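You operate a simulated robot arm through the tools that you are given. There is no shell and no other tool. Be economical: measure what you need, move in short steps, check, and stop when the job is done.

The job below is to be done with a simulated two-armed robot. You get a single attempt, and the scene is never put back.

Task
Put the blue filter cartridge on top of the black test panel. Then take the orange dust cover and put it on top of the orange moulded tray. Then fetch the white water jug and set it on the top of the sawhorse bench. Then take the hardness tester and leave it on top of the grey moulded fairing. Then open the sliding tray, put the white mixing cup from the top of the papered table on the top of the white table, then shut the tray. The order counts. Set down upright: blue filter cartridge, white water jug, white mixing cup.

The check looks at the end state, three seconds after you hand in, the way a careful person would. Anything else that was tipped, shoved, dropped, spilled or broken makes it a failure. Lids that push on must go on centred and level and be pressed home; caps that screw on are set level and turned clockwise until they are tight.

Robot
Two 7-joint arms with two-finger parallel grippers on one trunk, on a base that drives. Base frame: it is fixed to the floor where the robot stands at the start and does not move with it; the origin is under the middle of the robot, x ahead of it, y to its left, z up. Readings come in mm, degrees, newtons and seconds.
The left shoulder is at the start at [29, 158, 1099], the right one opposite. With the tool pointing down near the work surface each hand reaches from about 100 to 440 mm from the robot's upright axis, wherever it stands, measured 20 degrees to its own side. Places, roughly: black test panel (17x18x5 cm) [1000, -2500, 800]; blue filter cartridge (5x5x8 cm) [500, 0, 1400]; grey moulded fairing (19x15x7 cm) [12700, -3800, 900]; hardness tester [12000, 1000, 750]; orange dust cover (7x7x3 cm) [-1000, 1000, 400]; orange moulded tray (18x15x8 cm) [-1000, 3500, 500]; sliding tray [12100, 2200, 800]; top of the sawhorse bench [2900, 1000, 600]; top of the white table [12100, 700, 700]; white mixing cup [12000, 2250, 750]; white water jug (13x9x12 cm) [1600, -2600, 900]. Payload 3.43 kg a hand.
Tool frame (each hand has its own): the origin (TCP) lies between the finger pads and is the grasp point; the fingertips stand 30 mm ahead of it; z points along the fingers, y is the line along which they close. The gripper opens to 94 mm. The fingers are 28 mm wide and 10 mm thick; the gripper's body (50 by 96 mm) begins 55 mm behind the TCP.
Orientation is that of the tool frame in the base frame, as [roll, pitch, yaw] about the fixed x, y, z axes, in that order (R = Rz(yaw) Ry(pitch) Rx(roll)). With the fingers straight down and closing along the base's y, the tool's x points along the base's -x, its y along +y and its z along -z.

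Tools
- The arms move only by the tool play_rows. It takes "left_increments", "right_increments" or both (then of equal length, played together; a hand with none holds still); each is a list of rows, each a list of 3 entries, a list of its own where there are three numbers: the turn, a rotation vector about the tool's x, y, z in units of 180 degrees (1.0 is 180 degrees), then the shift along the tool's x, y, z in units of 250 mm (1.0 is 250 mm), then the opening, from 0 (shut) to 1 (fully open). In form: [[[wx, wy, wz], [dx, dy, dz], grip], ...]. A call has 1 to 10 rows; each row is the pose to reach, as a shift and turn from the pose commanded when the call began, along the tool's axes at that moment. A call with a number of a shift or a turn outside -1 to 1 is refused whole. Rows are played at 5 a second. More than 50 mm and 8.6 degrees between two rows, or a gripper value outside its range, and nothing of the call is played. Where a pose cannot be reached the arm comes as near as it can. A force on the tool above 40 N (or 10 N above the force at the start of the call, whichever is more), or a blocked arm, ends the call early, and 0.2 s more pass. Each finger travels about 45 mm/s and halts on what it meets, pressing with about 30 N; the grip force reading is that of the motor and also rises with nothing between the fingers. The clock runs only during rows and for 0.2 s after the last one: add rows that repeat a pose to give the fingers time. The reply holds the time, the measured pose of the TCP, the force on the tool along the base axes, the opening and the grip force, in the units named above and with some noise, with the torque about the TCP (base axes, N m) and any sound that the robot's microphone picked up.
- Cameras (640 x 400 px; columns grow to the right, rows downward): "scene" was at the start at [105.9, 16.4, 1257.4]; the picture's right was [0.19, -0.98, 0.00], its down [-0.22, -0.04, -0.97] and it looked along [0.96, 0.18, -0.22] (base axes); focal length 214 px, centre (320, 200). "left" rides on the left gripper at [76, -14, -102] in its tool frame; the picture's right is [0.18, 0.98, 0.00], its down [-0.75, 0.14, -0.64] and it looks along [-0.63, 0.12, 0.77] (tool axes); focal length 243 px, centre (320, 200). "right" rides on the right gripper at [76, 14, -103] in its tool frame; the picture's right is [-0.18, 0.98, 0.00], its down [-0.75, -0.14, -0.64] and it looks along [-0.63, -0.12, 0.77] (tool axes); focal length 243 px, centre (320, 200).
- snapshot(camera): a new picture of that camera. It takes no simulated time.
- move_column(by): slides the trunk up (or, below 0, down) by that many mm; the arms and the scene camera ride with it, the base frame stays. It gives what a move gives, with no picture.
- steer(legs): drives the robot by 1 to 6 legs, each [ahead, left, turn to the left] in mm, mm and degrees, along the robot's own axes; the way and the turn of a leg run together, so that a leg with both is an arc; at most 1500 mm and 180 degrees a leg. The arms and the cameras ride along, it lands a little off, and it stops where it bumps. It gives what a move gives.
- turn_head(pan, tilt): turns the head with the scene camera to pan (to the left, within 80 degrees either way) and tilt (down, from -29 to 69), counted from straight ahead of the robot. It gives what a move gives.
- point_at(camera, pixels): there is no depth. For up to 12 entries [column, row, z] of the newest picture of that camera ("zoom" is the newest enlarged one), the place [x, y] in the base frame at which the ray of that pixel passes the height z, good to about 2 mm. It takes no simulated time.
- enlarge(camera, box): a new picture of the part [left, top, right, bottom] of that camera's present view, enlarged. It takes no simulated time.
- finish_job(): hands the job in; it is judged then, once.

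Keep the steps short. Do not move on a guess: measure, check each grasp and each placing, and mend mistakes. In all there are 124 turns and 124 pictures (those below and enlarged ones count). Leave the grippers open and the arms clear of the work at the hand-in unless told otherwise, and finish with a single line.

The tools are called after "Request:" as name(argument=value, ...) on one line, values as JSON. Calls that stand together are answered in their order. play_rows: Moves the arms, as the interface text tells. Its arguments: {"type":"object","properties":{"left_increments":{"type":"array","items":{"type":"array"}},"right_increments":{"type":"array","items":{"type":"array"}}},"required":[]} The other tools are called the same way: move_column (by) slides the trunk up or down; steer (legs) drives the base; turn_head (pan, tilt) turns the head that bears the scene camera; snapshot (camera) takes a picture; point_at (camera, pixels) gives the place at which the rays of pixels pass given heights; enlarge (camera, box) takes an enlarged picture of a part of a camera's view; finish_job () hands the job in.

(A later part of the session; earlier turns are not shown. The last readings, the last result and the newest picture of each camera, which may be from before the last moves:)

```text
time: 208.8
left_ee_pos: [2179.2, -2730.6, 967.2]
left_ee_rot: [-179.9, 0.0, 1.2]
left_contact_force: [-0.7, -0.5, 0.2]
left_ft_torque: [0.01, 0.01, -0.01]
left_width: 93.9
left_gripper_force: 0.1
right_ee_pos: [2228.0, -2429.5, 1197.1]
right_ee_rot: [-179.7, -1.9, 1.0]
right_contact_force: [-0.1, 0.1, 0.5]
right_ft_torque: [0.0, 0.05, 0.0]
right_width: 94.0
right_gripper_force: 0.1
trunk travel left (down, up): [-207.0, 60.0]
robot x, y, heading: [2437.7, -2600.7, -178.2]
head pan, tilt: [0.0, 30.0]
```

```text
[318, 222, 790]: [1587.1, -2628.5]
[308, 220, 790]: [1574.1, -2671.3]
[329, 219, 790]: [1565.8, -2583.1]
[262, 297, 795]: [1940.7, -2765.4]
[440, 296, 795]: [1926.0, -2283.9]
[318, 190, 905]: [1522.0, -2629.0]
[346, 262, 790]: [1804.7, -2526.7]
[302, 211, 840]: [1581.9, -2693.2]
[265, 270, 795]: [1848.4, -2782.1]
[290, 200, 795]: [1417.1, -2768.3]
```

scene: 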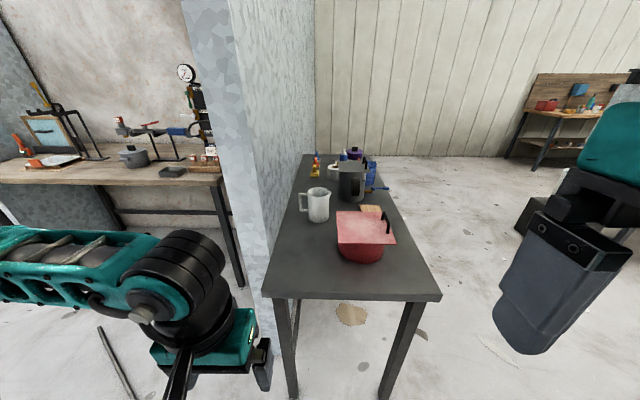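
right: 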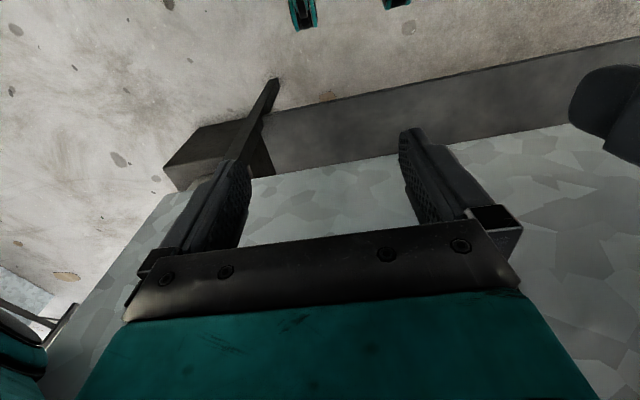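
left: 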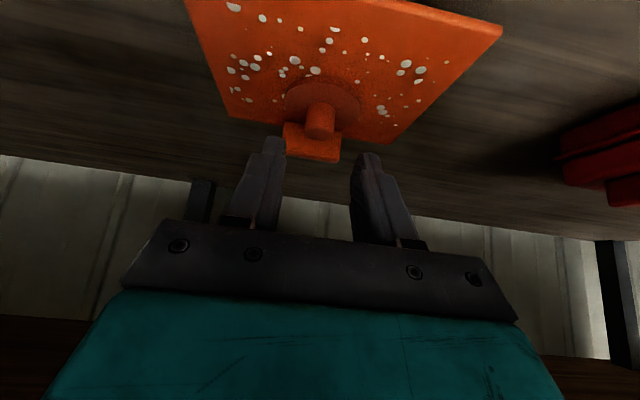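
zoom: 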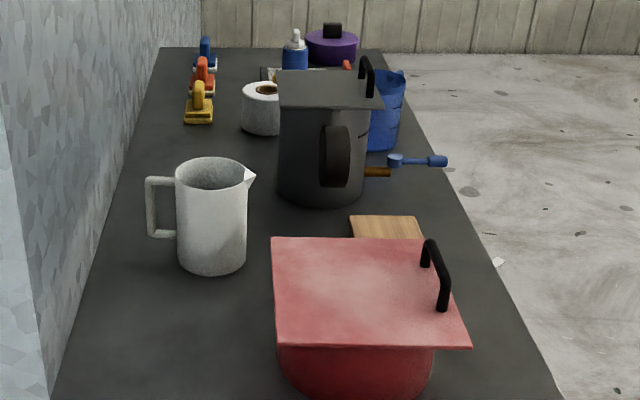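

Jug body is about 89 mm across at about (1545,−2628), handle on the wall side, spout opposite. I'll tuck the left hand, pose the right hand forward and tilted, then drive up to the table end.

Request:
play_rows(left_increments=[[[0, 0, 0], [0.06, 0, -0.04], 1], [[0, 0, 0], [0.12, 0, -0.08], 1], [[0, 0, 0], [0.18, 0, -0.12], 1], [[0, 0, 0], [0.24, 0, -0.16], 1], [[0, 0, 0], [0.3, 0, -0.2], 1], [[0, 0, 0], [0.36, 0, -0.24], 1], [[0, 0, 0], [0.4, 0, -0.28], 1]], right_increments=[[[0, -0.044, 0], [-0.114, 0, 0.086], 1], [[0, -0.088, 0], [-0.228, 0, 0.172], 1], [[0, -0.132, 0], [-0.342, 0, 0.258], 1], [[0, -0.176, 0], [-0.456, 0, 0.344], 1], [[0, -0.22, 0], [-0.57, 0, 0.43], 1], [[0, -0.264, 0], [-0.684, 0, 0.516], 1], [[0, -0.308, 0], [-0.8, 0, 0.6], 1]])

Request:
steer(legs=[[0, 150, -1.8], [200, 0, 0]])

Request:
snapshot(camera="right")

Request:
snapshot(camera="scene")

```text
time: 210.4
left_ee_pos: [2224.8, -2690.8, 1054.4]
left_ee_rot: [-179.9, 0.0, 1.1]
left_contact_force: [0.2, 0.0, -0.3]
left_ft_torque: [-0.04, 0.02, -0.03]
left_width: 93.8
left_gripper_force: 0.0
left hand out of reach, approached as far as the arm can: row 2, 3, 4, 5, 6, 7
right_ee_pos: [2015.4, -2436.9, 1038.0]
right_ee_rot: [-179.3, 53.5, 1.6]
right_contact_force: [0.3, 0.3, -0.6]
right_ft_torque: [-0.01, 0.02, 0.0]
right_width: 93.9
right_gripper_force: 0.1
right hand out of reach, approached as far as the arm can: row 3, 4, 5, 6, 7
trunk travel left (down, up): [-207.0, 60.0]
robot x, y, heading: [2435.7, -2597.7, -178.2]
head pan, tilt: [0.0, 30.0]
```

```text
time: 212.9
left_ee_pos: [2026.0, -2829.6, 1054.6]
left_ee_rot: [-179.8, -0.1, -0.9]
left_contact_force: [-0.1, -0.8, 0.6]
left_ft_torque: [0.0, -0.03, -0.01]
left_width: 94.3
left_gripper_force: 0.1
right_ee_pos: [1825.0, -2566.7, 1037.7]
right_ee_rot: [-179.3, 53.5, -0.6]
right_contact_force: [-0.9, 0.2, -0.4]
right_ft_torque: [0.0, 0.0, -0.02]
right_width: 94.2
right_gripper_force: 0.0
trunk travel left (down, up): [-207.0, 60.0]
robot x, y, heading: [2240.6, -2743.4, 179.4]
head pan, tilt: [0.0, 30.0]
```

```text
72 pictures are left
```

right: 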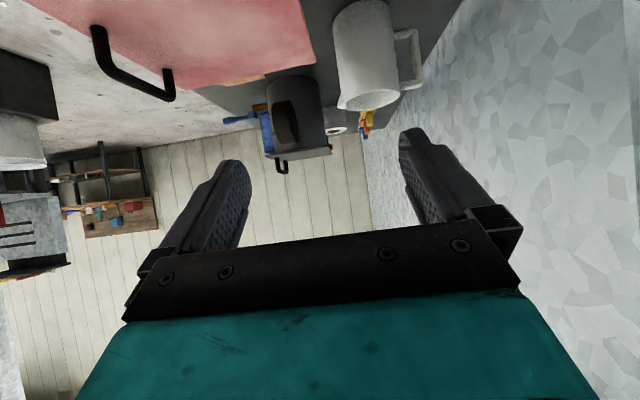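

```text
71 pictures are left
```

scene: 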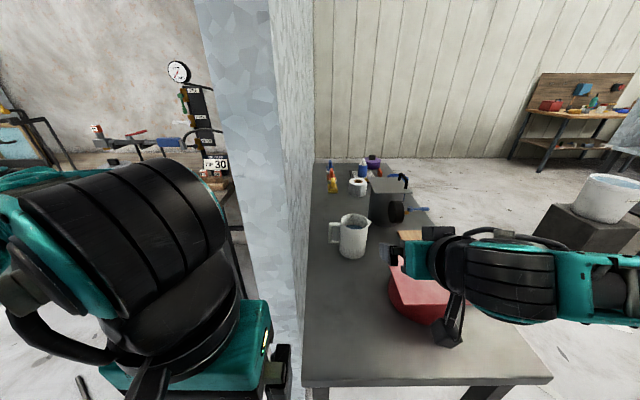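

Request:
enlarge(camera="scene", box=[310, 200, 390, 270])

Request:
point_at(camera="right", pixels=[[338, 105, 905], [402, 92, 905], [370, 109, 905], [332, 45, 850], [397, 40, 850], [423, 60, 850], [335, 15, 800], [392, 15, 800]])

Request:
point_at(camera="scene", pixels=[[352, 258, 790], [341, 253, 790], [365, 253, 790], [352, 228, 905], [353, 214, 905], [341, 222, 905], [367, 222, 905], [330, 235, 860]])

```text
5.71 times, centred on (350, 235) of scene
```

zoom: 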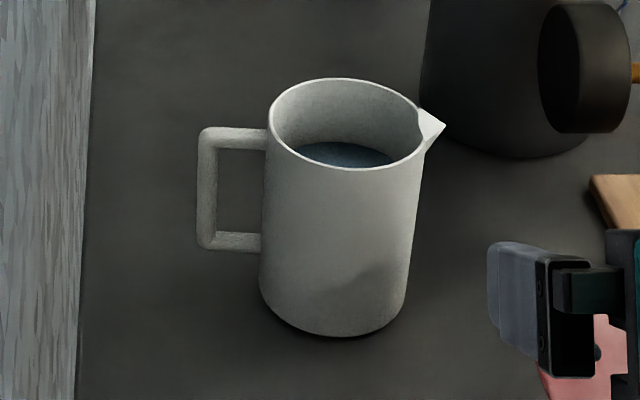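

```text
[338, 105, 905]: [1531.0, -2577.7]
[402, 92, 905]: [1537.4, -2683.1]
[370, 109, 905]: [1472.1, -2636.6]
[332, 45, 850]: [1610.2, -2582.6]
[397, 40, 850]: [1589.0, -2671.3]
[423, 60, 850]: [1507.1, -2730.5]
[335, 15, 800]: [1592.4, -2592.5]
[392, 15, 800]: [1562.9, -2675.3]
```

```text
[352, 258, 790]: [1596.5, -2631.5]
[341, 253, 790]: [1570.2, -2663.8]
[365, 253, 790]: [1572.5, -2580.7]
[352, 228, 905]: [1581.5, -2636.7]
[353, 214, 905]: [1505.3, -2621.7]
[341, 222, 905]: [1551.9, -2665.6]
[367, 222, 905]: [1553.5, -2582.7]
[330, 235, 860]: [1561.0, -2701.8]
```

The jug holds water, so it must stay upright. I'll measure the rim and base precisely.

Request:
point_at(camera="zoom", pixels=[[268, 122, 905], [423, 122, 905], [345, 170, 905], [347, 78, 905], [335, 338, 785], [260, 290, 790], [408, 295, 790], [262, 240, 830], [198, 190, 860], [216, 190, 860], [262, 200, 850], [415, 200, 850]])

```text
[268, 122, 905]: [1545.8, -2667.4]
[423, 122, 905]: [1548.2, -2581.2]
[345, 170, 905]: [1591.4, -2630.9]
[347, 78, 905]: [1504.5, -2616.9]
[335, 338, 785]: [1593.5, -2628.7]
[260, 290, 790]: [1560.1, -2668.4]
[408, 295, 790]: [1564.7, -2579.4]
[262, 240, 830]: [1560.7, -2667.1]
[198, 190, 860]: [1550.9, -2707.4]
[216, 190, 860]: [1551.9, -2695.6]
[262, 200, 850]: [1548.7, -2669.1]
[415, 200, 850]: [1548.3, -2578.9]
```

Request:
point_at(camera="right", pixels=[[313, 62, 870], [313, 62, 890], [313, 62, 910], [300, 2, 870], [300, 2, 890], [165, 75, 910], [165, 75, 890]])

Request:
enlarge(camera="scene", box=[370, 220, 490, 350])

```text
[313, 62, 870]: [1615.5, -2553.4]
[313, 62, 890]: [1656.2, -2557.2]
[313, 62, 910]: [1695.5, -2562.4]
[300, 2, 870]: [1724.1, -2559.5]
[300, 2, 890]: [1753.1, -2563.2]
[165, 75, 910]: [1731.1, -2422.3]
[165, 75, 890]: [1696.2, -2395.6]
```

```text
3.08 times, centred on (430, 285) of scene
```

zoom: 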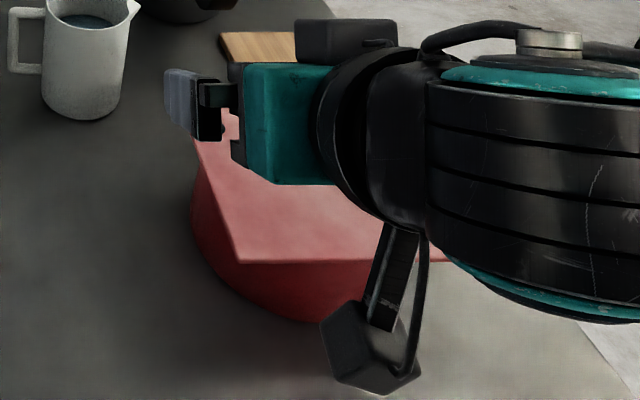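

The pot lid's edge (y≈−2560) is clear of the approach lane. I'll measure the handle window's vertical extent, since one finger must pass through it.

Request:
enlarge(camera="scene", box=[325, 205, 389, 265])

Request:
point_at(camera="zoom", pixels=[[200, 145, 890], [200, 145, 880], [200, 228, 825], [200, 228, 835], [200, 228, 845], [200, 125, 905], [200, 125, 895]])

```text
6.67 times, centred on (357, 235) of scene
```

zoom: 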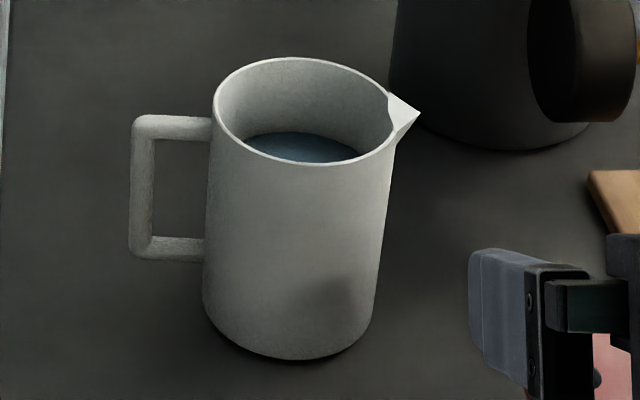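

```text
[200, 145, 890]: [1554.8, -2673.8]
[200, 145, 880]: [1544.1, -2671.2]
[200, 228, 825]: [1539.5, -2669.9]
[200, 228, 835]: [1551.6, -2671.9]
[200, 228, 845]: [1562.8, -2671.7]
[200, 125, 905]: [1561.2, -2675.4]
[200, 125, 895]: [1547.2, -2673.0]
```

The window is z≈829–889, so I'll grip the body at z≈859 with pitch 58°, sliding in along the tool axis. First the pre-approach point (1680,−2624,938).

Request:
play_rows(right_increments=[[[0, -0.005, 0], [-0.005, 0.046, 0.14], 1], [[0, -0.01, 0], [-0.01, 0.092, 0.28], 1], [[0, -0.015, 0], [-0.015, 0.137, 0.422], 1], [[0, -0.02, 0], [-0.02, 0.183, 0.563], 1], [[0, -0.025, 0], [-0.024, 0.228, 0.704], 1], [[0, -0.025, 0], [-0.024, 0.228, 0.704], 1]])

Request:
snapshot(camera="right")

Request:
snapshot(camera="scene")

```text
time: 214.3
left_ee_pos: [2026.0, -2830.0, 1054.2]
left_ee_rot: [-180.0, 0.0, -0.8]
left_contact_force: [-0.6, 0.6, -0.1]
left_ft_torque: [0.02, 0.0, 0.03]
left_width: 94.1
left_gripper_force: 0.1
right_ee_pos: [1681.1, -2621.9, 938.9]
right_ee_rot: [-179.2, 58.0, -0.6]
right_contact_force: [-0.1, 0.2, -0.6]
right_ft_torque: [0.0, 0.02, -0.03]
right_width: 94.3
right_gripper_force: 0.2
trunk travel left (down, up): [-207.0, 60.0]
robot x, y, heading: [2242.6, -2740.0, 179.8]
head pan, tilt: [0.0, 30.0]
```

```text
67 pictures are left
```

right: 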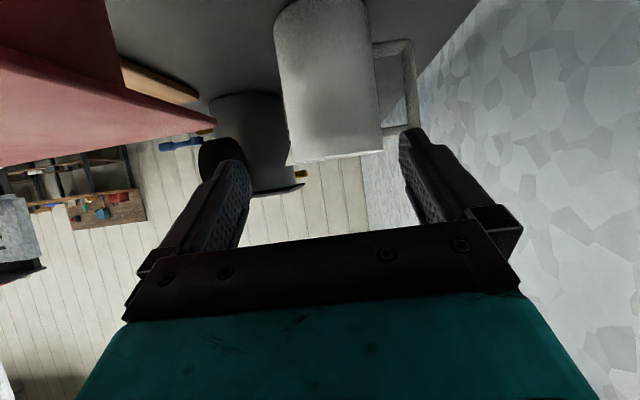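

```text
66 pictures are left
```

scene: 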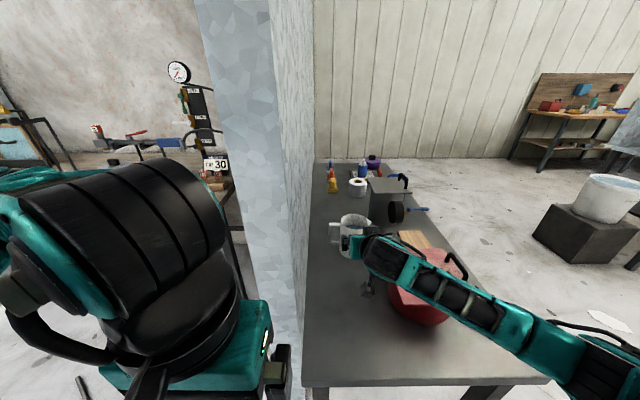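

Request:
point_at(camera="right", pixels=[[287, 162, 905], [381, 148, 905], [333, 158, 905], [280, 95, 860], [375, 85, 860], [413, 85, 860], [404, 85, 860]])

```text
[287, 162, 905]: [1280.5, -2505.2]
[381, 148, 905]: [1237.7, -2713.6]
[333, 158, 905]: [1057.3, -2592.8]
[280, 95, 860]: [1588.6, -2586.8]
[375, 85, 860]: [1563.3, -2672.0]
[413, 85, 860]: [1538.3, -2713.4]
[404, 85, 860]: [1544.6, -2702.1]
```

Body width is about 90 mm against the 94 mm opening, so centring matters. I'll advance 100 mm along the tool axis with a 5 mm leftward correction and look again.

Request:
play_rows(right_increments=[[[0, 0, 0], [0, 0.0216, 0.08], 1], [[0, 0, 0], [0, 0.0216, 0.16], 1], [[0, 0, 0], [0, 0.0216, 0.24], 1], [[0, 0, 0], [0, 0.0216, 0.32], 1], [[0, 0, 0], [0, 0.0216, 0.39], 1], [[0, 0, 0], [0, 0.0216, 0.39], 1]])

Request:
snapshot(camera="right")

Request:
enlarge(camera="scene", box=[320, 200, 416, 260])

```text
time: 215.7
left_ee_pos: [2026.9, -2829.9, 1055.0]
left_ee_rot: [-179.9, -0.1, -0.9]
left_contact_force: [0.4, 0.1, 0.9]
left_ft_torque: [-0.03, 0.01, -0.02]
left_width: 93.7
left_gripper_force: 0.2
right_ee_pos: [1596.7, -2623.9, 887.0]
right_ee_rot: [-179.2, 58.0, -0.6]
right_contact_force: [-0.3, 0.3, 0.8]
right_ft_torque: [0.0, -0.01, 0.02]
right_width: 94.2
right_gripper_force: 0.1
trunk travel left (down, up): [-207.0, 60.0]
robot x, y, heading: [2236.6, -2743.7, 179.6]
head pan, tilt: [0.0, 30.0]
```

```text
65 pictures are left
```

right: 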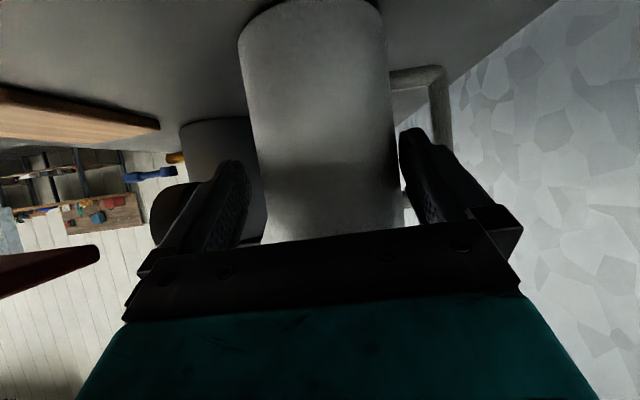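

```text
6.67 times, centred on (368, 230) of scene
```

zoom: 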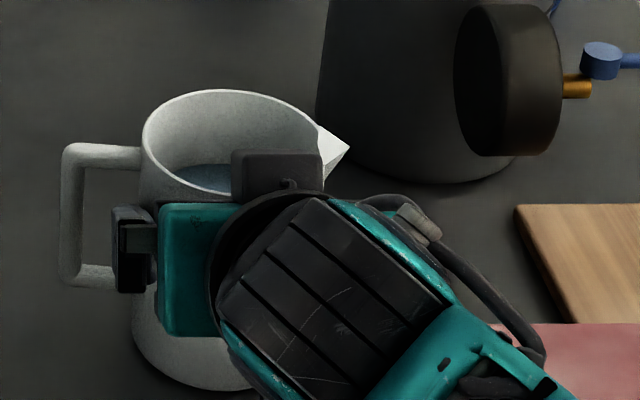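

Fingers look symmetric either side of the body. Continue in 26 mm to feel for side contact.

Request:
play_rows(right_increments=[[[0, 0, 0], [0, 0.003, 0.035], 1], [[0, 0, 0], [0, 0.003, 0.07], 1], [[0, 0, 0], [0, 0.003, 0.105], 1], [[0, 0, 0], [0, 0.003, 0.105], 1]])

Request:
snapshot(camera="right")

```text
time: 216.7
left_ee_pos: [2026.2, -2829.2, 1053.4]
left_ee_rot: [-179.8, -0.2, -0.8]
left_contact_force: [-0.3, -0.1, 0.3]
left_ft_torque: [0.03, 0.0, 0.0]
left_width: 93.9
left_gripper_force: 0.2
right_ee_pos: [1575.3, -2623.2, 872.9]
right_ee_rot: [-179.2, 58.1, -0.5]
right_contact_force: [0.1, -0.7, 0.8]
right_ft_torque: [0.01, -0.03, -0.04]
right_width: 94.0
right_gripper_force: 0.0
trunk travel left (down, up): [-207.0, 60.0]
robot x, y, heading: [2244.8, -2739.3, 179.7]
head pan, tilt: [0.0, 30.0]
```

```text
63 pictures are left
```

right: 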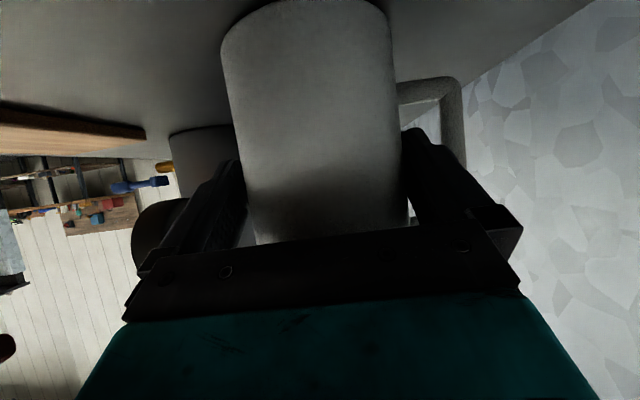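

No contact yet; tips are about at the widest point. I'll go 20 mm further and then close gently.

Request:
play_rows(right_increments=[[[0, 0, 0], [0, 0.002, 0.04], 1], [[0, 0, 0], [0, 0.003, 0.08], 1], [[0, 0, 0], [0, 0.003, 0.08], 1], [[0, 0, 0], [0, 0.003, 0.08], 0], [[0, 0, 0], [0, 0.003, 0.08], 0], [[0, 0, 0], [0, 0.003, 0.08], 0]])

Request:
snapshot(camera="right")

```text
time: 218.1
left_ee_pos: [2026.2, -2829.0, 1054.5]
left_ee_rot: [-179.9, 0.0, -0.8]
left_contact_force: [0.0, -0.4, 0.3]
left_ft_torque: [-0.02, -0.02, -0.03]
left_width: 94.0
left_gripper_force: 0.0
right_ee_pos: [1556.9, -2623.8, 862.7]
right_ee_rot: [-179.3, 58.2, -0.5]
right_contact_force: [-1.8, -0.6, 3.7]
right_ft_torque: [-0.01, 0.3, -0.01]
right_width: 88.7
right_gripper_force: 30.3
trunk travel left (down, up): [-207.0, 60.0]
robot x, y, heading: [2241.7, -2742.8, 179.5]
head pan, tilt: [0.0, 30.0]
```

```text
62 pictures are left
```

right: 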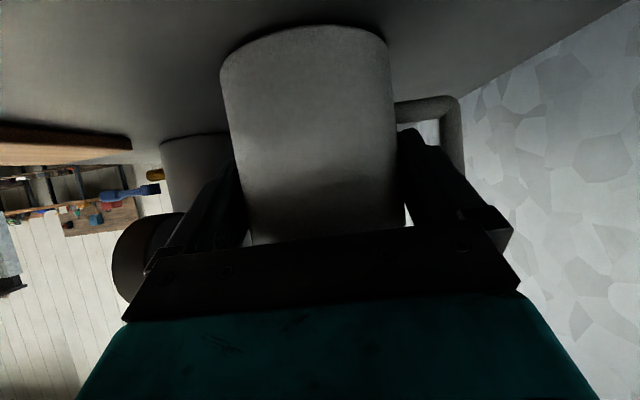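

Gripped at 88.7 mm. I'll lift slowly 30 mm straight up and check.

Request:
play_rows(right_increments=[[[0, 0, 0], [0, 0, 0], 0], [[0, 0, 0], [-0.02, 0, -0.012], 0], [[0, 0, 0], [-0.041, 0, -0.025], 0], [[0, 0, 0], [-0.068, 0, -0.042], 0], [[0, 0, 0], [-0.102, 0, -0.063], 0], [[0, 0, 0], [-0.102, 0, -0.063], 0]])

Request:
snapshot(camera="right")

Request:
enlarge(camera="scene", box=[300, 180, 428, 260])

```text
time: 219.5
left_ee_pos: [2026.4, -2829.2, 1054.4]
left_ee_rot: [-179.9, 0.0, -1.0]
left_contact_force: [-0.8, 0.7, 0.6]
left_ft_torque: [0.0, 0.02, 0.04]
left_width: 94.1
left_gripper_force: 0.0
right_ee_pos: [1556.0, -2624.1, 890.9]
right_ee_rot: [-179.3, 58.1, -0.4]
right_contact_force: [0.1, 0.7, -1.2]
right_ft_torque: [-0.05, 0.02, 0.0]
right_width: 88.7
right_gripper_force: 30.1
trunk travel left (down, up): [-207.0, 60.0]
robot x, y, heading: [2239.0, -2740.8, 179.4]
head pan, tilt: [0.0, 30.0]
```

```text
61 pictures are left
```

right: 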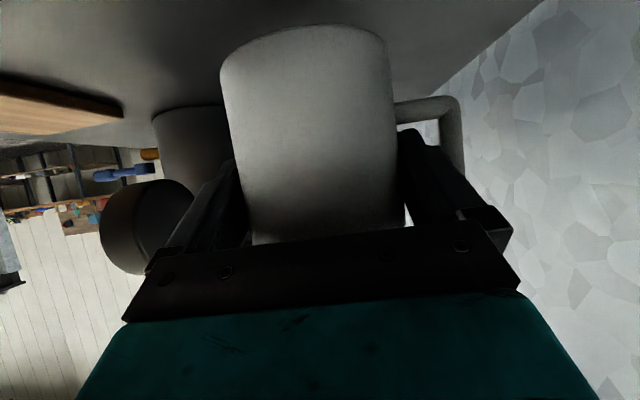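

```text
5.00 times, centred on (364, 220) of scene
```

zoom: 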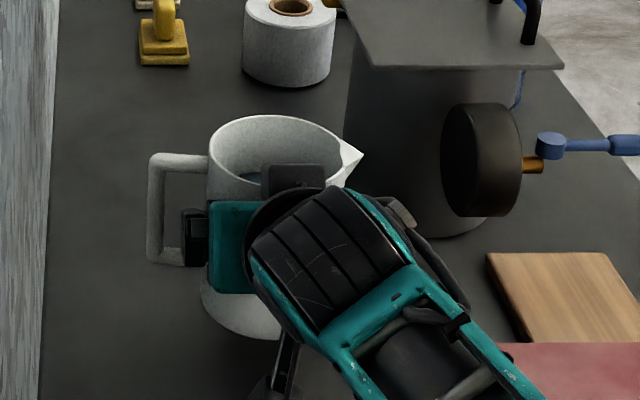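

The jug is lifted level (grip steady). I'll raise the trunk 60 and the arm 60 more, back off, turn to face +y and head toward the sawhorse bench.

Request:
move_column(by=58)

Request:
play_rows(right_increments=[[[0, 0, 0], [-0.04, 0, -0.025], 0], [[0, 0, 0], [-0.08, 0, -0.05], 0], [[0, 0, 0], [-0.12, 0, -0.075], 0], [[0, 0, 0], [-0.16, 0, -0.1], 0], [[0, 0, 0], [-0.204, 0, -0.126], 0], [[0, 0, 0], [-0.204, 0, -0.126], 0]])

Request:
steer(legs=[[-400, 0, 0], [0, 0, -90], [1250, 0, 0], [1200, 0, 0]])

Request:
snapshot(camera="right")

Request:
snapshot(camera="scene")

```text
time: 220.5
left_ee_pos: [2025.4, -2829.2, 1113.1]
left_ee_rot: [-179.9, -0.1, -0.9]
left_contact_force: [-0.5, 0.1, -0.1]
left_ft_torque: [0.0, -0.01, 0.0]
left_width: 94.3
left_gripper_force: 0.1
right_ee_pos: [1556.1, -2625.5, 949.9]
right_ee_rot: [-179.3, 58.0, -0.5]
right_contact_force: [-0.1, 0.8, -0.6]
right_ft_torque: [0.0, -0.01, 0.01]
right_width: 88.4
right_gripper_force: 30.1
trunk travel left (down, up): [-265.0, 2.0]
robot x, y, heading: [2239.7, -2739.8, 179.7]
head pan, tilt: [0.0, 30.0]
```

```text
time: 221.9
left_ee_pos: [2026.3, -2829.4, 1111.7]
left_ee_rot: [-179.9, -0.1, -0.8]
left_contact_force: [0.3, -0.6, -0.6]
left_ft_torque: [0.0, -0.01, 0.0]
left_width: 94.0
left_gripper_force: 0.1
right_ee_pos: [1556.2, -2625.9, 1009.1]
right_ee_rot: [-179.3, 58.0, -0.6]
right_contact_force: [0.6, 0.8, -1.2]
right_ft_torque: [0.05, 0.0, -0.01]
right_width: 88.7
right_gripper_force: 30.0
trunk travel left (down, up): [-265.0, 2.0]
robot x, y, heading: [2244.2, -2743.1, 179.2]
head pan, tilt: [0.0, 30.0]
```

```text
time: 239.8
left_ee_pos: [2560.6, -73.2, 1112.7]
left_ee_rot: [-179.9, -0.1, -90.1]
left_contact_force: [0.7, 0.0, 0.3]
left_ft_torque: [-0.01, -0.02, 0.03]
left_width: 93.9
left_gripper_force: 0.0
right_ee_pos: [2756.6, 398.2, 1010.2]
right_ee_rot: [-179.2, 58.0, -89.8]
right_contact_force: [0.2, -0.1, -1.1]
right_ft_torque: [-0.01, 0.0, 0.0]
right_width: 88.3
right_gripper_force: 29.7
trunk travel left (down, up): [-265.0, 2.0]
robot x, y, heading: [2653.9, -288.5, 90.2]
head pan, tilt: [0.0, 30.0]
```

```text
59 pictures are left
```

right: 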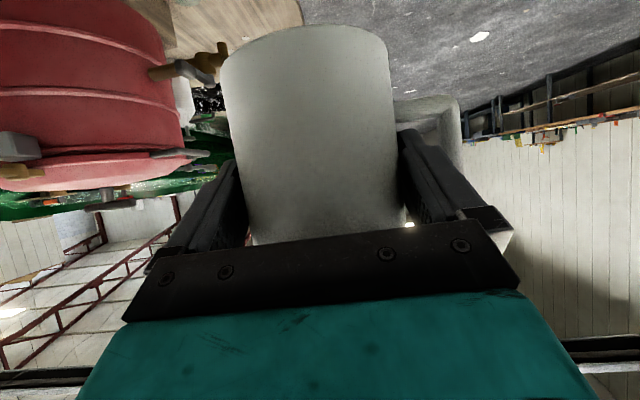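

```text
58 pictures are left
```

scene: 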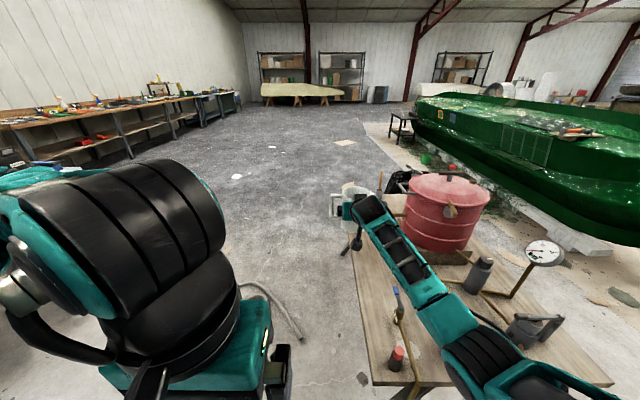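

I'm at the bench already. I'll enlarge the bench area and measure its corners and free space.

Request:
enlarge(camera="scene", box=[310, 170, 620, 400])

Request:
point_at(camera="scene", pixels=[[375, 385, 600], [612, 385, 600], [357, 260, 600], [398, 362, 600], [440, 248, 600], [392, 330, 600], [380, 290, 600], [440, 340, 600], [415, 352, 600], [527, 330, 600]])

```text
1.74 times, centred on (465, 285) of scene
```

zoom: 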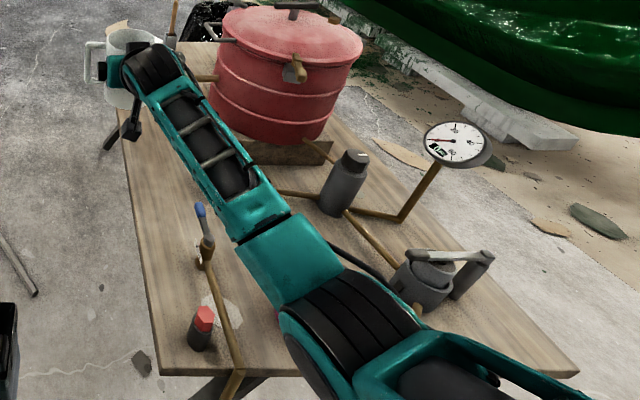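

```text
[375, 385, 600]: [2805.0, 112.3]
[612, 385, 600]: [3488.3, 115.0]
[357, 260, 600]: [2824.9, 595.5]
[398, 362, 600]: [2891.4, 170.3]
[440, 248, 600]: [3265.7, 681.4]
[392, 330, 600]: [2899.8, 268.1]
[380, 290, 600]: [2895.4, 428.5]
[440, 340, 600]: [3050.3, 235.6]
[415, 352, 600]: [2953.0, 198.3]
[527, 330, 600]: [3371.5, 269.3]
```

Request:
point_at(camera="scene", pixels=[[245, 286, 0], [300, 338, 0], [340, 252, 0], [237, 177, 0], [358, 375, 0]])

Request:
turn_head(pan=60, tilt=30)

Request:
snapshot(camera="scene")

```text
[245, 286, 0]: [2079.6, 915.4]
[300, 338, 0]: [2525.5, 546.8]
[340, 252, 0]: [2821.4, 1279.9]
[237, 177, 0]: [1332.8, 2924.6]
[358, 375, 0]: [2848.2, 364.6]
```

```text
time: 241.1
left_ee_pos: [2560.8, -74.3, 1112.5]
left_ee_rot: [-179.9, -0.1, -90.2]
left_contact_force: [-0.8, 0.0, 0.6]
left_ft_torque: [0.0, 0.01, 0.0]
left_width: 93.9
left_gripper_force: 0.1
right_ee_pos: [2757.2, 397.7, 1009.7]
right_ee_rot: [-179.1, 58.0, -89.7]
right_contact_force: [-0.1, 0.0, -0.9]
right_ft_torque: [-0.01, -0.01, -0.01]
right_width: 88.8
right_gripper_force: 29.5
trunk travel left (down, up): [-265.0, 2.0]
robot x, y, heading: [2653.6, -291.7, 90.3]
head pan, tilt: [60.0, 30.0]
```

```text
56 pictures are left
```

scene: 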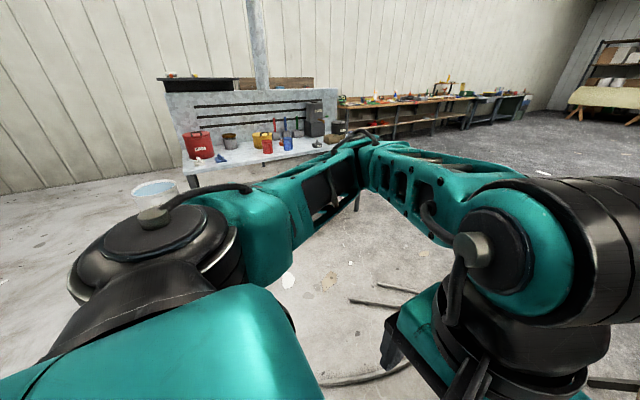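

Rods lie on the floor to the left, so I'll approach from the south instead. I'll back up to view the bench top unobstructed.

Request:
steer(legs=[[-550, 150, 0]])

Request:
turn_head(pan=-15, tilt=30)

Request:
enlarge(camera="scene", box=[240, 110, 480, 260])

```text
time: 244.3
left_ee_pos: [2414.8, -616.3, 1111.2]
left_ee_rot: [-179.9, -0.1, -90.1]
left_contact_force: [-0.4, -0.1, -0.1]
left_ft_torque: [-0.02, 0.01, 0.01]
left_width: 94.2
left_gripper_force: 0.0
right_ee_pos: [2611.1, -144.9, 1009.8]
right_ee_rot: [-179.2, 58.0, -89.7]
right_contact_force: [0.2, -1.2, -0.5]
right_ft_torque: [-0.01, -0.01, 0.0]
right_width: 88.5
right_gripper_force: 30.5
trunk travel left (down, up): [-265.0, 2.0]
robot x, y, heading: [2506.9, -832.4, 90.2]
head pan, tilt: [60.0, 30.0]
```

```text
time: 245.8
left_ee_pos: [2415.0, -617.0, 1110.9]
left_ee_rot: [-179.8, -0.1, -90.1]
left_contact_force: [0.3, 0.2, -0.1]
left_ft_torque: [0.05, -0.02, 0.0]
left_width: 94.0
left_gripper_force: 0.1
right_ee_pos: [2612.1, -145.3, 1010.4]
right_ee_rot: [-179.2, 57.9, -89.7]
right_contact_force: [0.0, 0.5, -1.1]
right_ft_torque: [0.02, -0.02, -0.02]
right_width: 88.6
right_gripper_force: 29.8
trunk travel left (down, up): [-265.0, 2.0]
robot x, y, heading: [2504.5, -832.1, 90.3]
head pan, tilt: [-15.0, 30.0]
```

```text
2.67 times, centred on (360, 185) of scene
```

zoom: 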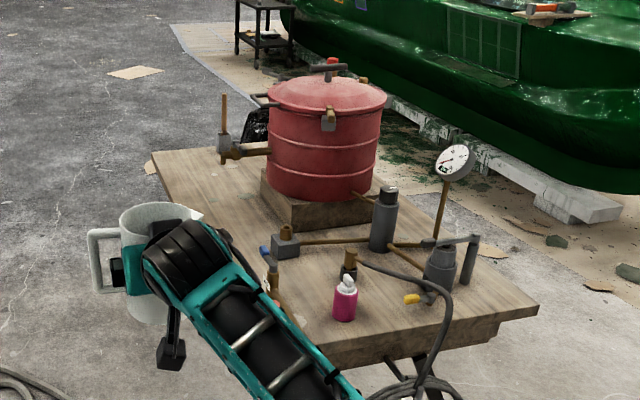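

Request:
point_at(camera="zoom", pixels=[[150, 150, 600], [170, 185, 600], [262, 200, 600], [293, 238, 600], [220, 205, 600], [310, 370, 600], [538, 310, 600], [150, 150, 700], [310, 370, 700], [538, 310, 700], [250, 235, 600], [345, 320, 600]])

```text
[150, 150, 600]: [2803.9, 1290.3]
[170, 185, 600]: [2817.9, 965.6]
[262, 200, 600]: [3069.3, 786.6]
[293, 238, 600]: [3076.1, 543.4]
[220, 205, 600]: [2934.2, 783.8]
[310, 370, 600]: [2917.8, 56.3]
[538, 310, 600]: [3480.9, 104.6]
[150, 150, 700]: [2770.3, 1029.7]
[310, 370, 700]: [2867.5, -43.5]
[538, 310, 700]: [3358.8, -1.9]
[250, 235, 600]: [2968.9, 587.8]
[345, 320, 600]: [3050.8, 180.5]
```

Request:
point_at(camera="scene", pixels=[[350, 300, 0], [432, 308, 0], [378, 285, 0], [420, 293, 0], [320, 382, 0], [410, 362, 0], [590, 380, 0]])

Request:
turn_head(pan=15, tilt=35)

Request:
snapshot(camera="scene")

```text
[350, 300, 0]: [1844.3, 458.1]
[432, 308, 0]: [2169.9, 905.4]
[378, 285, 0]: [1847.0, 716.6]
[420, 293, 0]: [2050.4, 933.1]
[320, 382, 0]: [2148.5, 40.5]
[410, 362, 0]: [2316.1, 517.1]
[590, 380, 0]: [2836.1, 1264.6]
```

```text
time: 246.7
left_ee_pos: [2416.0, -617.9, 1112.9]
left_ee_rot: [180.0, -0.2, -90.0]
left_contact_force: [-0.1, 0.0, 0.0]
left_ft_torque: [0.02, 0.0, 0.01]
left_width: 93.9
left_gripper_force: 0.2
right_ee_pos: [2611.7, -144.1, 1009.8]
right_ee_rot: [-179.1, 57.9, -89.7]
right_contact_force: [0.5, 0.6, 0.2]
right_ft_torque: [0.0, -0.05, -0.03]
right_width: 88.5
right_gripper_force: 30.1
trunk travel left (down, up): [-265.0, 2.0]
robot x, y, heading: [2506.4, -830.4, 90.0]
head pan, tilt: [15.0, 35.0]
```

```text
54 pictures are left
```

scene: 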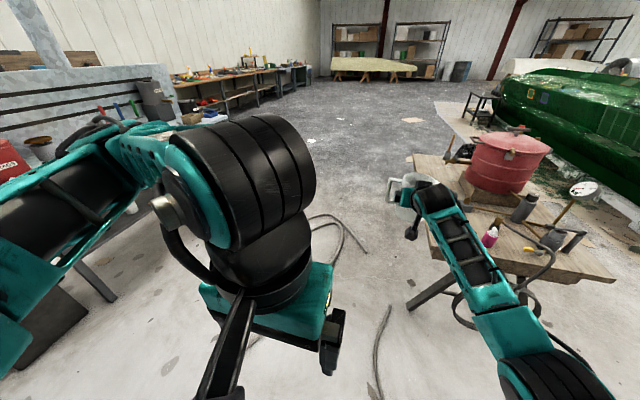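

The hoses appear to be flat background I've already crossed. The bench's free area is x 2815–3060, y 550–900 at z≈600. I'll pull the jug in 150 mm, then drive to its left side and face it.

Request:
play_rows(right_increments=[[[0, 0, 0], [0.053, 0, -0.085], 0], [[0, 0, 0], [0.106, 0, -0.17], 0], [[0, 0, 0], [0.159, 0, -0.255], 0], [[0, 0, 0], [0.212, 0, -0.34], 0], [[0, 0, 0], [0.265, 0, -0.425], 0], [[0, 0, 0], [0.318, 0, -0.509], 0], [[0, 0, 0], [0.318, 0, -0.509], 0]])

Request:
steer(legs=[[0, 170, 0], [1000, 0, 0], [615, 0, 0], [0, 0, -90]])

Request:
turn_head(pan=0, tilt=42)

Request:
snapshot(camera="scene")

```text
time: 248.3
left_ee_pos: [2415.4, -616.1, 1111.7]
left_ee_rot: [-180.0, -0.1, -90.1]
left_contact_force: [-0.1, 0.4, 0.6]
left_ft_torque: [0.04, 0.02, 0.0]
left_width: 94.1
left_gripper_force: 0.1
right_ee_pos: [2610.2, -296.8, 1008.7]
right_ee_rot: [-179.2, 58.0, -89.7]
right_contact_force: [-0.6, -0.5, -1.2]
right_ft_torque: [-0.03, 0.01, -0.03]
right_width: 88.3
right_gripper_force: 30.1
trunk travel left (down, up): [-265.0, 2.0]
robot x, y, heading: [2505.8, -833.2, 90.2]
head pan, tilt: [15.0, 35.0]
```

```text
time: 261.5
left_ee_pos: [2548.5, 856.5, 1111.7]
left_ee_rot: [179.9, 0.0, 177.4]
left_contact_force: [0.2, 0.2, 0.0]
left_ft_torque: [-0.02, -0.04, 0.0]
left_width: 94.0
left_gripper_force: 0.0
right_ee_pos: [2861.1, 647.0, 1010.2]
right_ee_rot: [-179.2, 58.0, 177.8]
right_contact_force: [-0.3, 0.3, -1.4]
right_ft_torque: [0.01, -0.02, -0.01]
right_width: 88.5
right_gripper_force: 29.6
trunk travel left (down, up): [-265.0, 2.0]
robot x, y, heading: [2330.4, 773.2, -2.2]
head pan, tilt: [15.0, 35.0]
```

```text
time: 262.3
left_ee_pos: [2547.9, 855.6, 1111.5]
left_ee_rot: [180.0, 0.0, 177.3]
left_contact_force: [0.1, -0.5, 0.5]
left_ft_torque: [0.0, -0.02, -0.03]
left_width: 93.9
left_gripper_force: 0.0
right_ee_pos: [2861.0, 645.1, 1008.5]
right_ee_rot: [-179.2, 58.1, 177.8]
right_contact_force: [-0.9, 0.3, -1.5]
right_ft_torque: [-0.02, 0.03, -0.01]
right_width: 88.3
right_gripper_force: 30.4
trunk travel left (down, up): [-265.0, 2.0]
robot x, y, heading: [2329.4, 778.0, -2.6]
head pan, tilt: [0.0, 42.0]
```

```text
53 pictures are left
```

scene: 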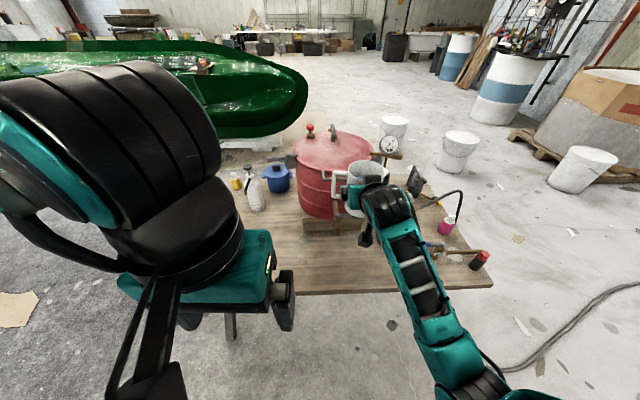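

The free strip along the near edge is visible around (320,260). I'll measure it.

Request:
point_at(camera="scene", pixels=[[300, 294, 600], [250, 211, 600], [276, 190, 600], [303, 218, 600], [340, 236, 600], [320, 260, 600], [360, 265, 600], [437, 255, 600], [490, 285, 600], [385, 290, 600], [430, 240, 600]])

Request:
enlarge(camera="scene", box=[240, 150, 500, 312])

```text
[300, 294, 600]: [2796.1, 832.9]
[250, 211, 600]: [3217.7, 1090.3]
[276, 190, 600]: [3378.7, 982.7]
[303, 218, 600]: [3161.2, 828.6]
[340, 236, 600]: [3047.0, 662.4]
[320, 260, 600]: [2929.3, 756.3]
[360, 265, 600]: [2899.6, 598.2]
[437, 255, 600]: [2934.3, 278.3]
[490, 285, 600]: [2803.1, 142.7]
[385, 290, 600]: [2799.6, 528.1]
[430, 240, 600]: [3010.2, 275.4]
```

```text
2.46 times, centred on (370, 231) of scene
```

zoom: 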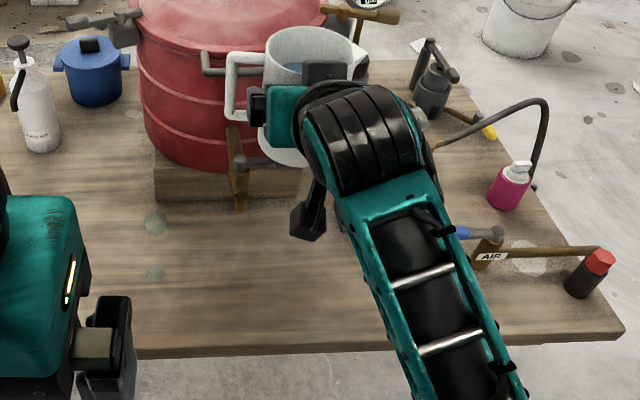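

I'll set the jug at about (2905,690). First shift the hand left 46 and forward 33 at this height, then lower the trunk 250.

Request:
play_rows(right_increments=[[[0, 0, 0], [-0.018, 0.046, 0.028], 0], [[0, 0, 0], [-0.035, 0.092, 0.056], 0], [[0, 0, 0], [-0.053, 0.138, 0.084], 0], [[0, 0, 0], [-0.07, 0.184, 0.112], 0], [[0, 0, 0], [-0.07, 0.184, 0.112], 0]])

Request:
move_column(by=-250)

Request:
snapshot(camera="right")

Request:
snapshot(camera="scene")

```text
time: 263.5
left_ee_pos: [2548.7, 854.6, 1112.1]
left_ee_rot: [-179.9, -0.1, 177.5]
left_contact_force: [-0.4, 0.3, -0.6]
left_ft_torque: [0.01, -0.01, 0.01]
left_width: 94.1
left_gripper_force: 0.0
right_ee_pos: [2897.2, 685.1, 1007.9]
right_ee_rot: [-177.9, 58.1, 178.5]
right_contact_force: [-0.1, -0.1, -1.0]
right_ft_torque: [0.02, 0.04, 0.0]
right_width: 88.6
right_gripper_force: 29.9
trunk travel left (down, up): [-265.0, 2.0]
robot x, y, heading: [2327.6, 778.1, -2.4]
head pan, tilt: [0.0, 42.0]
```

```text
time: 265.1
left_ee_pos: [2546.1, 855.8, 952.8]
left_ee_rot: [180.0, 0.1, 177.5]
left_contact_force: [0.0, -0.4, 1.0]
left_ft_torque: [0.01, 0.02, 0.02]
left_width: 94.1
left_gripper_force: 0.0
right_ee_pos: [2897.1, 686.2, 866.3]
right_ee_rot: [-178.8, 60.6, 178.2]
right_contact_force: [-15.9, -0.3, 9.4]
right_ft_torque: [-0.02, 0.31, 0.03]
right_width: 88.6
right_gripper_force: 29.6
trunk travel left (down, up): [-106.0, 160.0]
robot x, y, heading: [2326.1, 774.7, -2.2]
head pan, tilt: [0.0, 42.0]
stopped: the force on the tool passed its limit (the readings are from after the stop); the commanded pose is now the measured one
```

```text
51 pictures are left
```

right: 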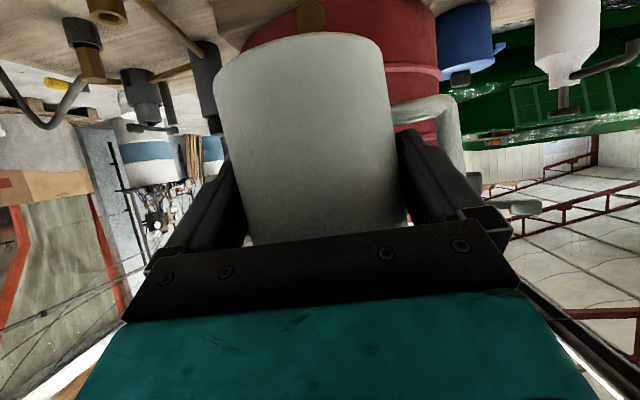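

```text
50 pictures are left
```

scene: 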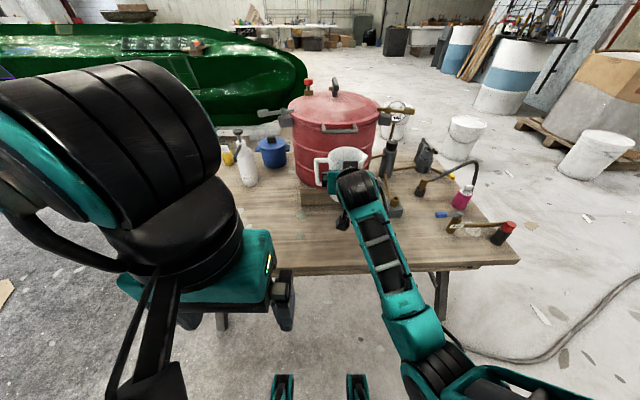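

The jug touched something on the pot (likely its tap) at z 866. I'll pull back 50 mm, restore level, and look.

Request:
play_rows(right_increments=[[[0, 0, 0], [0.02, 0, -0.065], 0], [[0, 0.007, 0], [0.04, 0, -0.13], 0], [[0, 0.0135, 0], [0.06, 0, -0.196], 0], [[0, 0.0135, 0], [0.06, 0, -0.196], 0]])

Request:
snapshot(camera="right")

Request:
enlarge(camera="scene", box=[260, 130, 420, 230])

```text
time: 266.3
left_ee_pos: [2549.0, 854.8, 954.2]
left_ee_rot: [180.0, -0.2, 177.4]
left_contact_force: [-0.5, -0.9, 0.0]
left_ft_torque: [0.0, -0.03, -0.02]
left_width: 93.7
left_gripper_force: 0.1
right_ee_pos: [2870.8, 666.1, 917.9]
right_ee_rot: [-171.0, 63.9, -176.6]
right_contact_force: [0.6, -0.5, -1.7]
right_ft_torque: [0.01, 0.07, 0.06]
right_width: 88.5
right_gripper_force: 29.8
trunk travel left (down, up): [-106.0, 160.0]
robot x, y, heading: [2329.5, 775.3, -2.2]
head pan, tilt: [0.0, 42.0]
stopped in row 4 (right hand): the arm was blocked; the commanded pose is now the measured one
```

```text
49 pictures are left
```

right: 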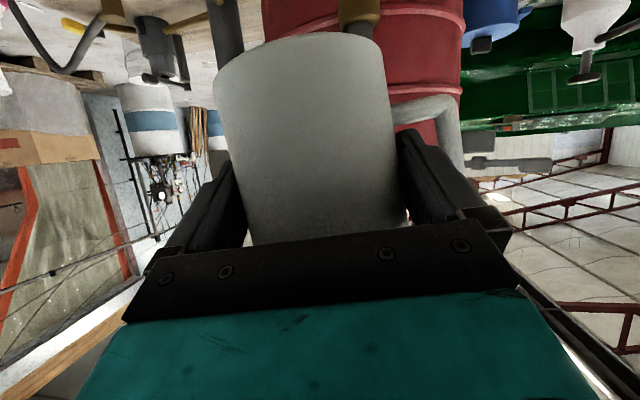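

```text
4.00 times, centred on (340, 180) of scene
```

zoom: 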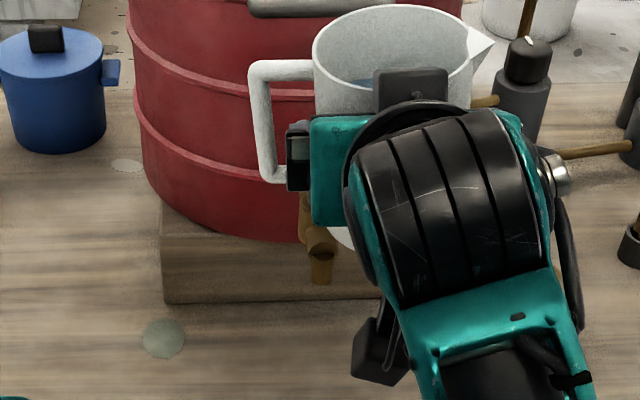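

The arm ended twisted by about 7° and flagged as blocked. I'll raise straight up 40 mm while restoring the level attitude, then look.

Request:
play_rows(right_increments=[[[-0.003, 0.009, 0.004], [-0.036, -0.003, -0.018], 0], [[-0.005, 0.017, 0.008], [-0.072, -0.006, -0.035], 0], [[-0.008, 0.026, 0.0125], [-0.108, -0.008, -0.053], 0], [[-0.0106, 0.0342, 0.0165], [-0.144, -0.011, -0.07], 0], [[-0.0106, 0.0342, 0.0165], [-0.144, -0.011, -0.07], 0]])

Request:
snapshot(camera="scene")

```text
time: 267.5
left_ee_pos: [2548.1, 855.4, 954.7]
left_ee_rot: [180.0, -0.1, 177.4]
left_contact_force: [1.0, -0.5, 0.3]
left_ft_torque: [0.01, -0.02, -0.01]
left_width: 94.0
left_gripper_force: 0.1
right_ee_pos: [2870.2, 668.1, 958.8]
right_ee_rot: [-179.8, 57.7, 176.0]
right_contact_force: [0.0, -0.4, -0.8]
right_ft_torque: [0.0, 0.0, 0.0]
right_width: 88.7
right_gripper_force: 30.0
trunk travel left (down, up): [-106.0, 160.0]
robot x, y, heading: [2331.4, 772.9, -2.3]
head pan, tilt: [0.0, 42.0]
```

```text
47 pictures are left
```

scene: 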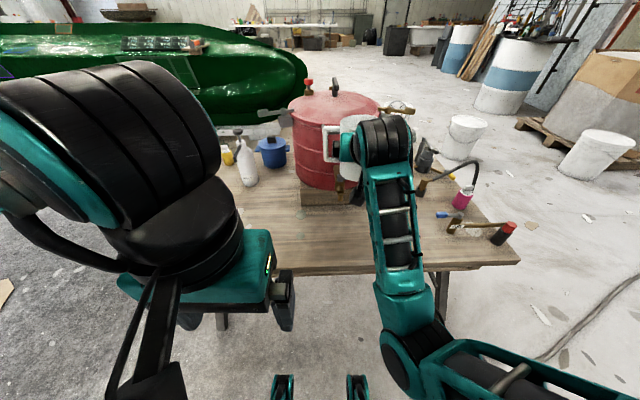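

Level again, nothing disturbed. The tap sits directly ahead at y≈670, so I'll strafe left 100 and back 12 to place at about (2871,770), then lower the trunk 90 and check.

Request:
steer(legs=[[-12, 0, 0], [0, 100, 0]])

Request:
move_column(by=-100)

Request:
snapshot(camera="scene")

Request:
snapshot(camera="right")

```text
time: 269.0
left_ee_pos: [2540.2, 954.8, 954.0]
left_ee_rot: [-179.9, -0.1, 177.4]
left_contact_force: [-0.1, -0.9, 0.6]
left_ft_torque: [-0.02, 0.0, 0.01]
left_width: 94.0
left_gripper_force: 0.0
right_ee_pos: [2861.6, 766.4, 958.7]
right_ee_rot: [-179.6, 57.8, 176.1]
right_contact_force: [-0.6, 0.4, -0.5]
right_ft_torque: [0.01, -0.02, 0.0]
right_width: 88.9
right_gripper_force: 29.7
trunk travel left (down, up): [-106.0, 160.0]
robot x, y, heading: [2325.1, 873.8, -2.3]
head pan, tilt: [0.0, 42.0]
```

```text
time: 270.3
left_ee_pos: [2539.5, 955.0, 853.8]
left_ee_rot: [-180.0, -0.1, 177.4]
left_contact_force: [-0.4, -0.3, -0.7]
left_ft_torque: [0.0, 0.02, -0.02]
left_width: 93.9
left_gripper_force: 0.1
right_ee_pos: [2862.3, 766.1, 858.6]
right_ee_rot: [-179.6, 57.7, 176.1]
right_contact_force: [-0.2, 0.4, -0.9]
right_ft_torque: [0.0, 0.01, 0.02]
right_width: 88.7
right_gripper_force: 30.1
trunk travel left (down, up): [-6.0, 260.0]
robot x, y, heading: [2321.3, 879.3, -2.3]
head pan, tilt: [0.0, 42.0]
```

```text
46 pictures are left
```

scene: 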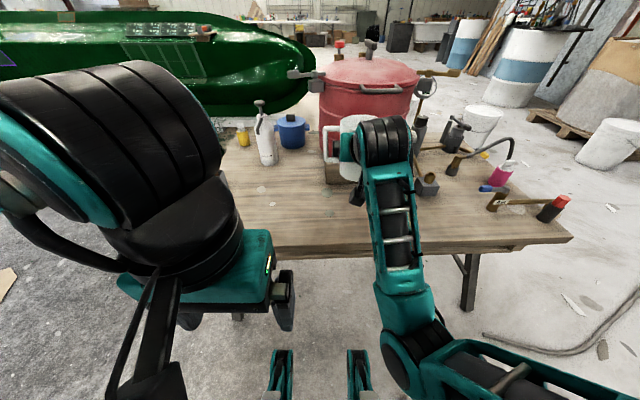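

```text
45 pictures are left
```

right: 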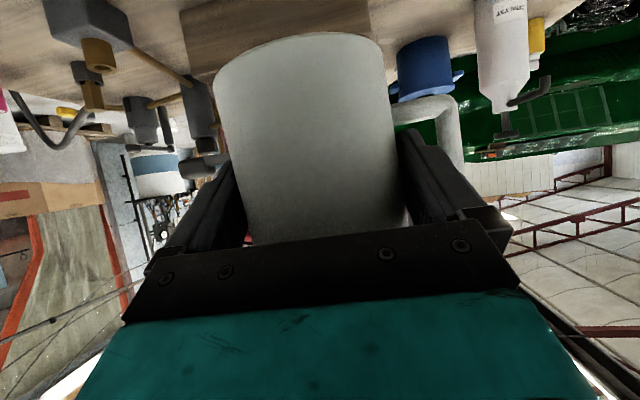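

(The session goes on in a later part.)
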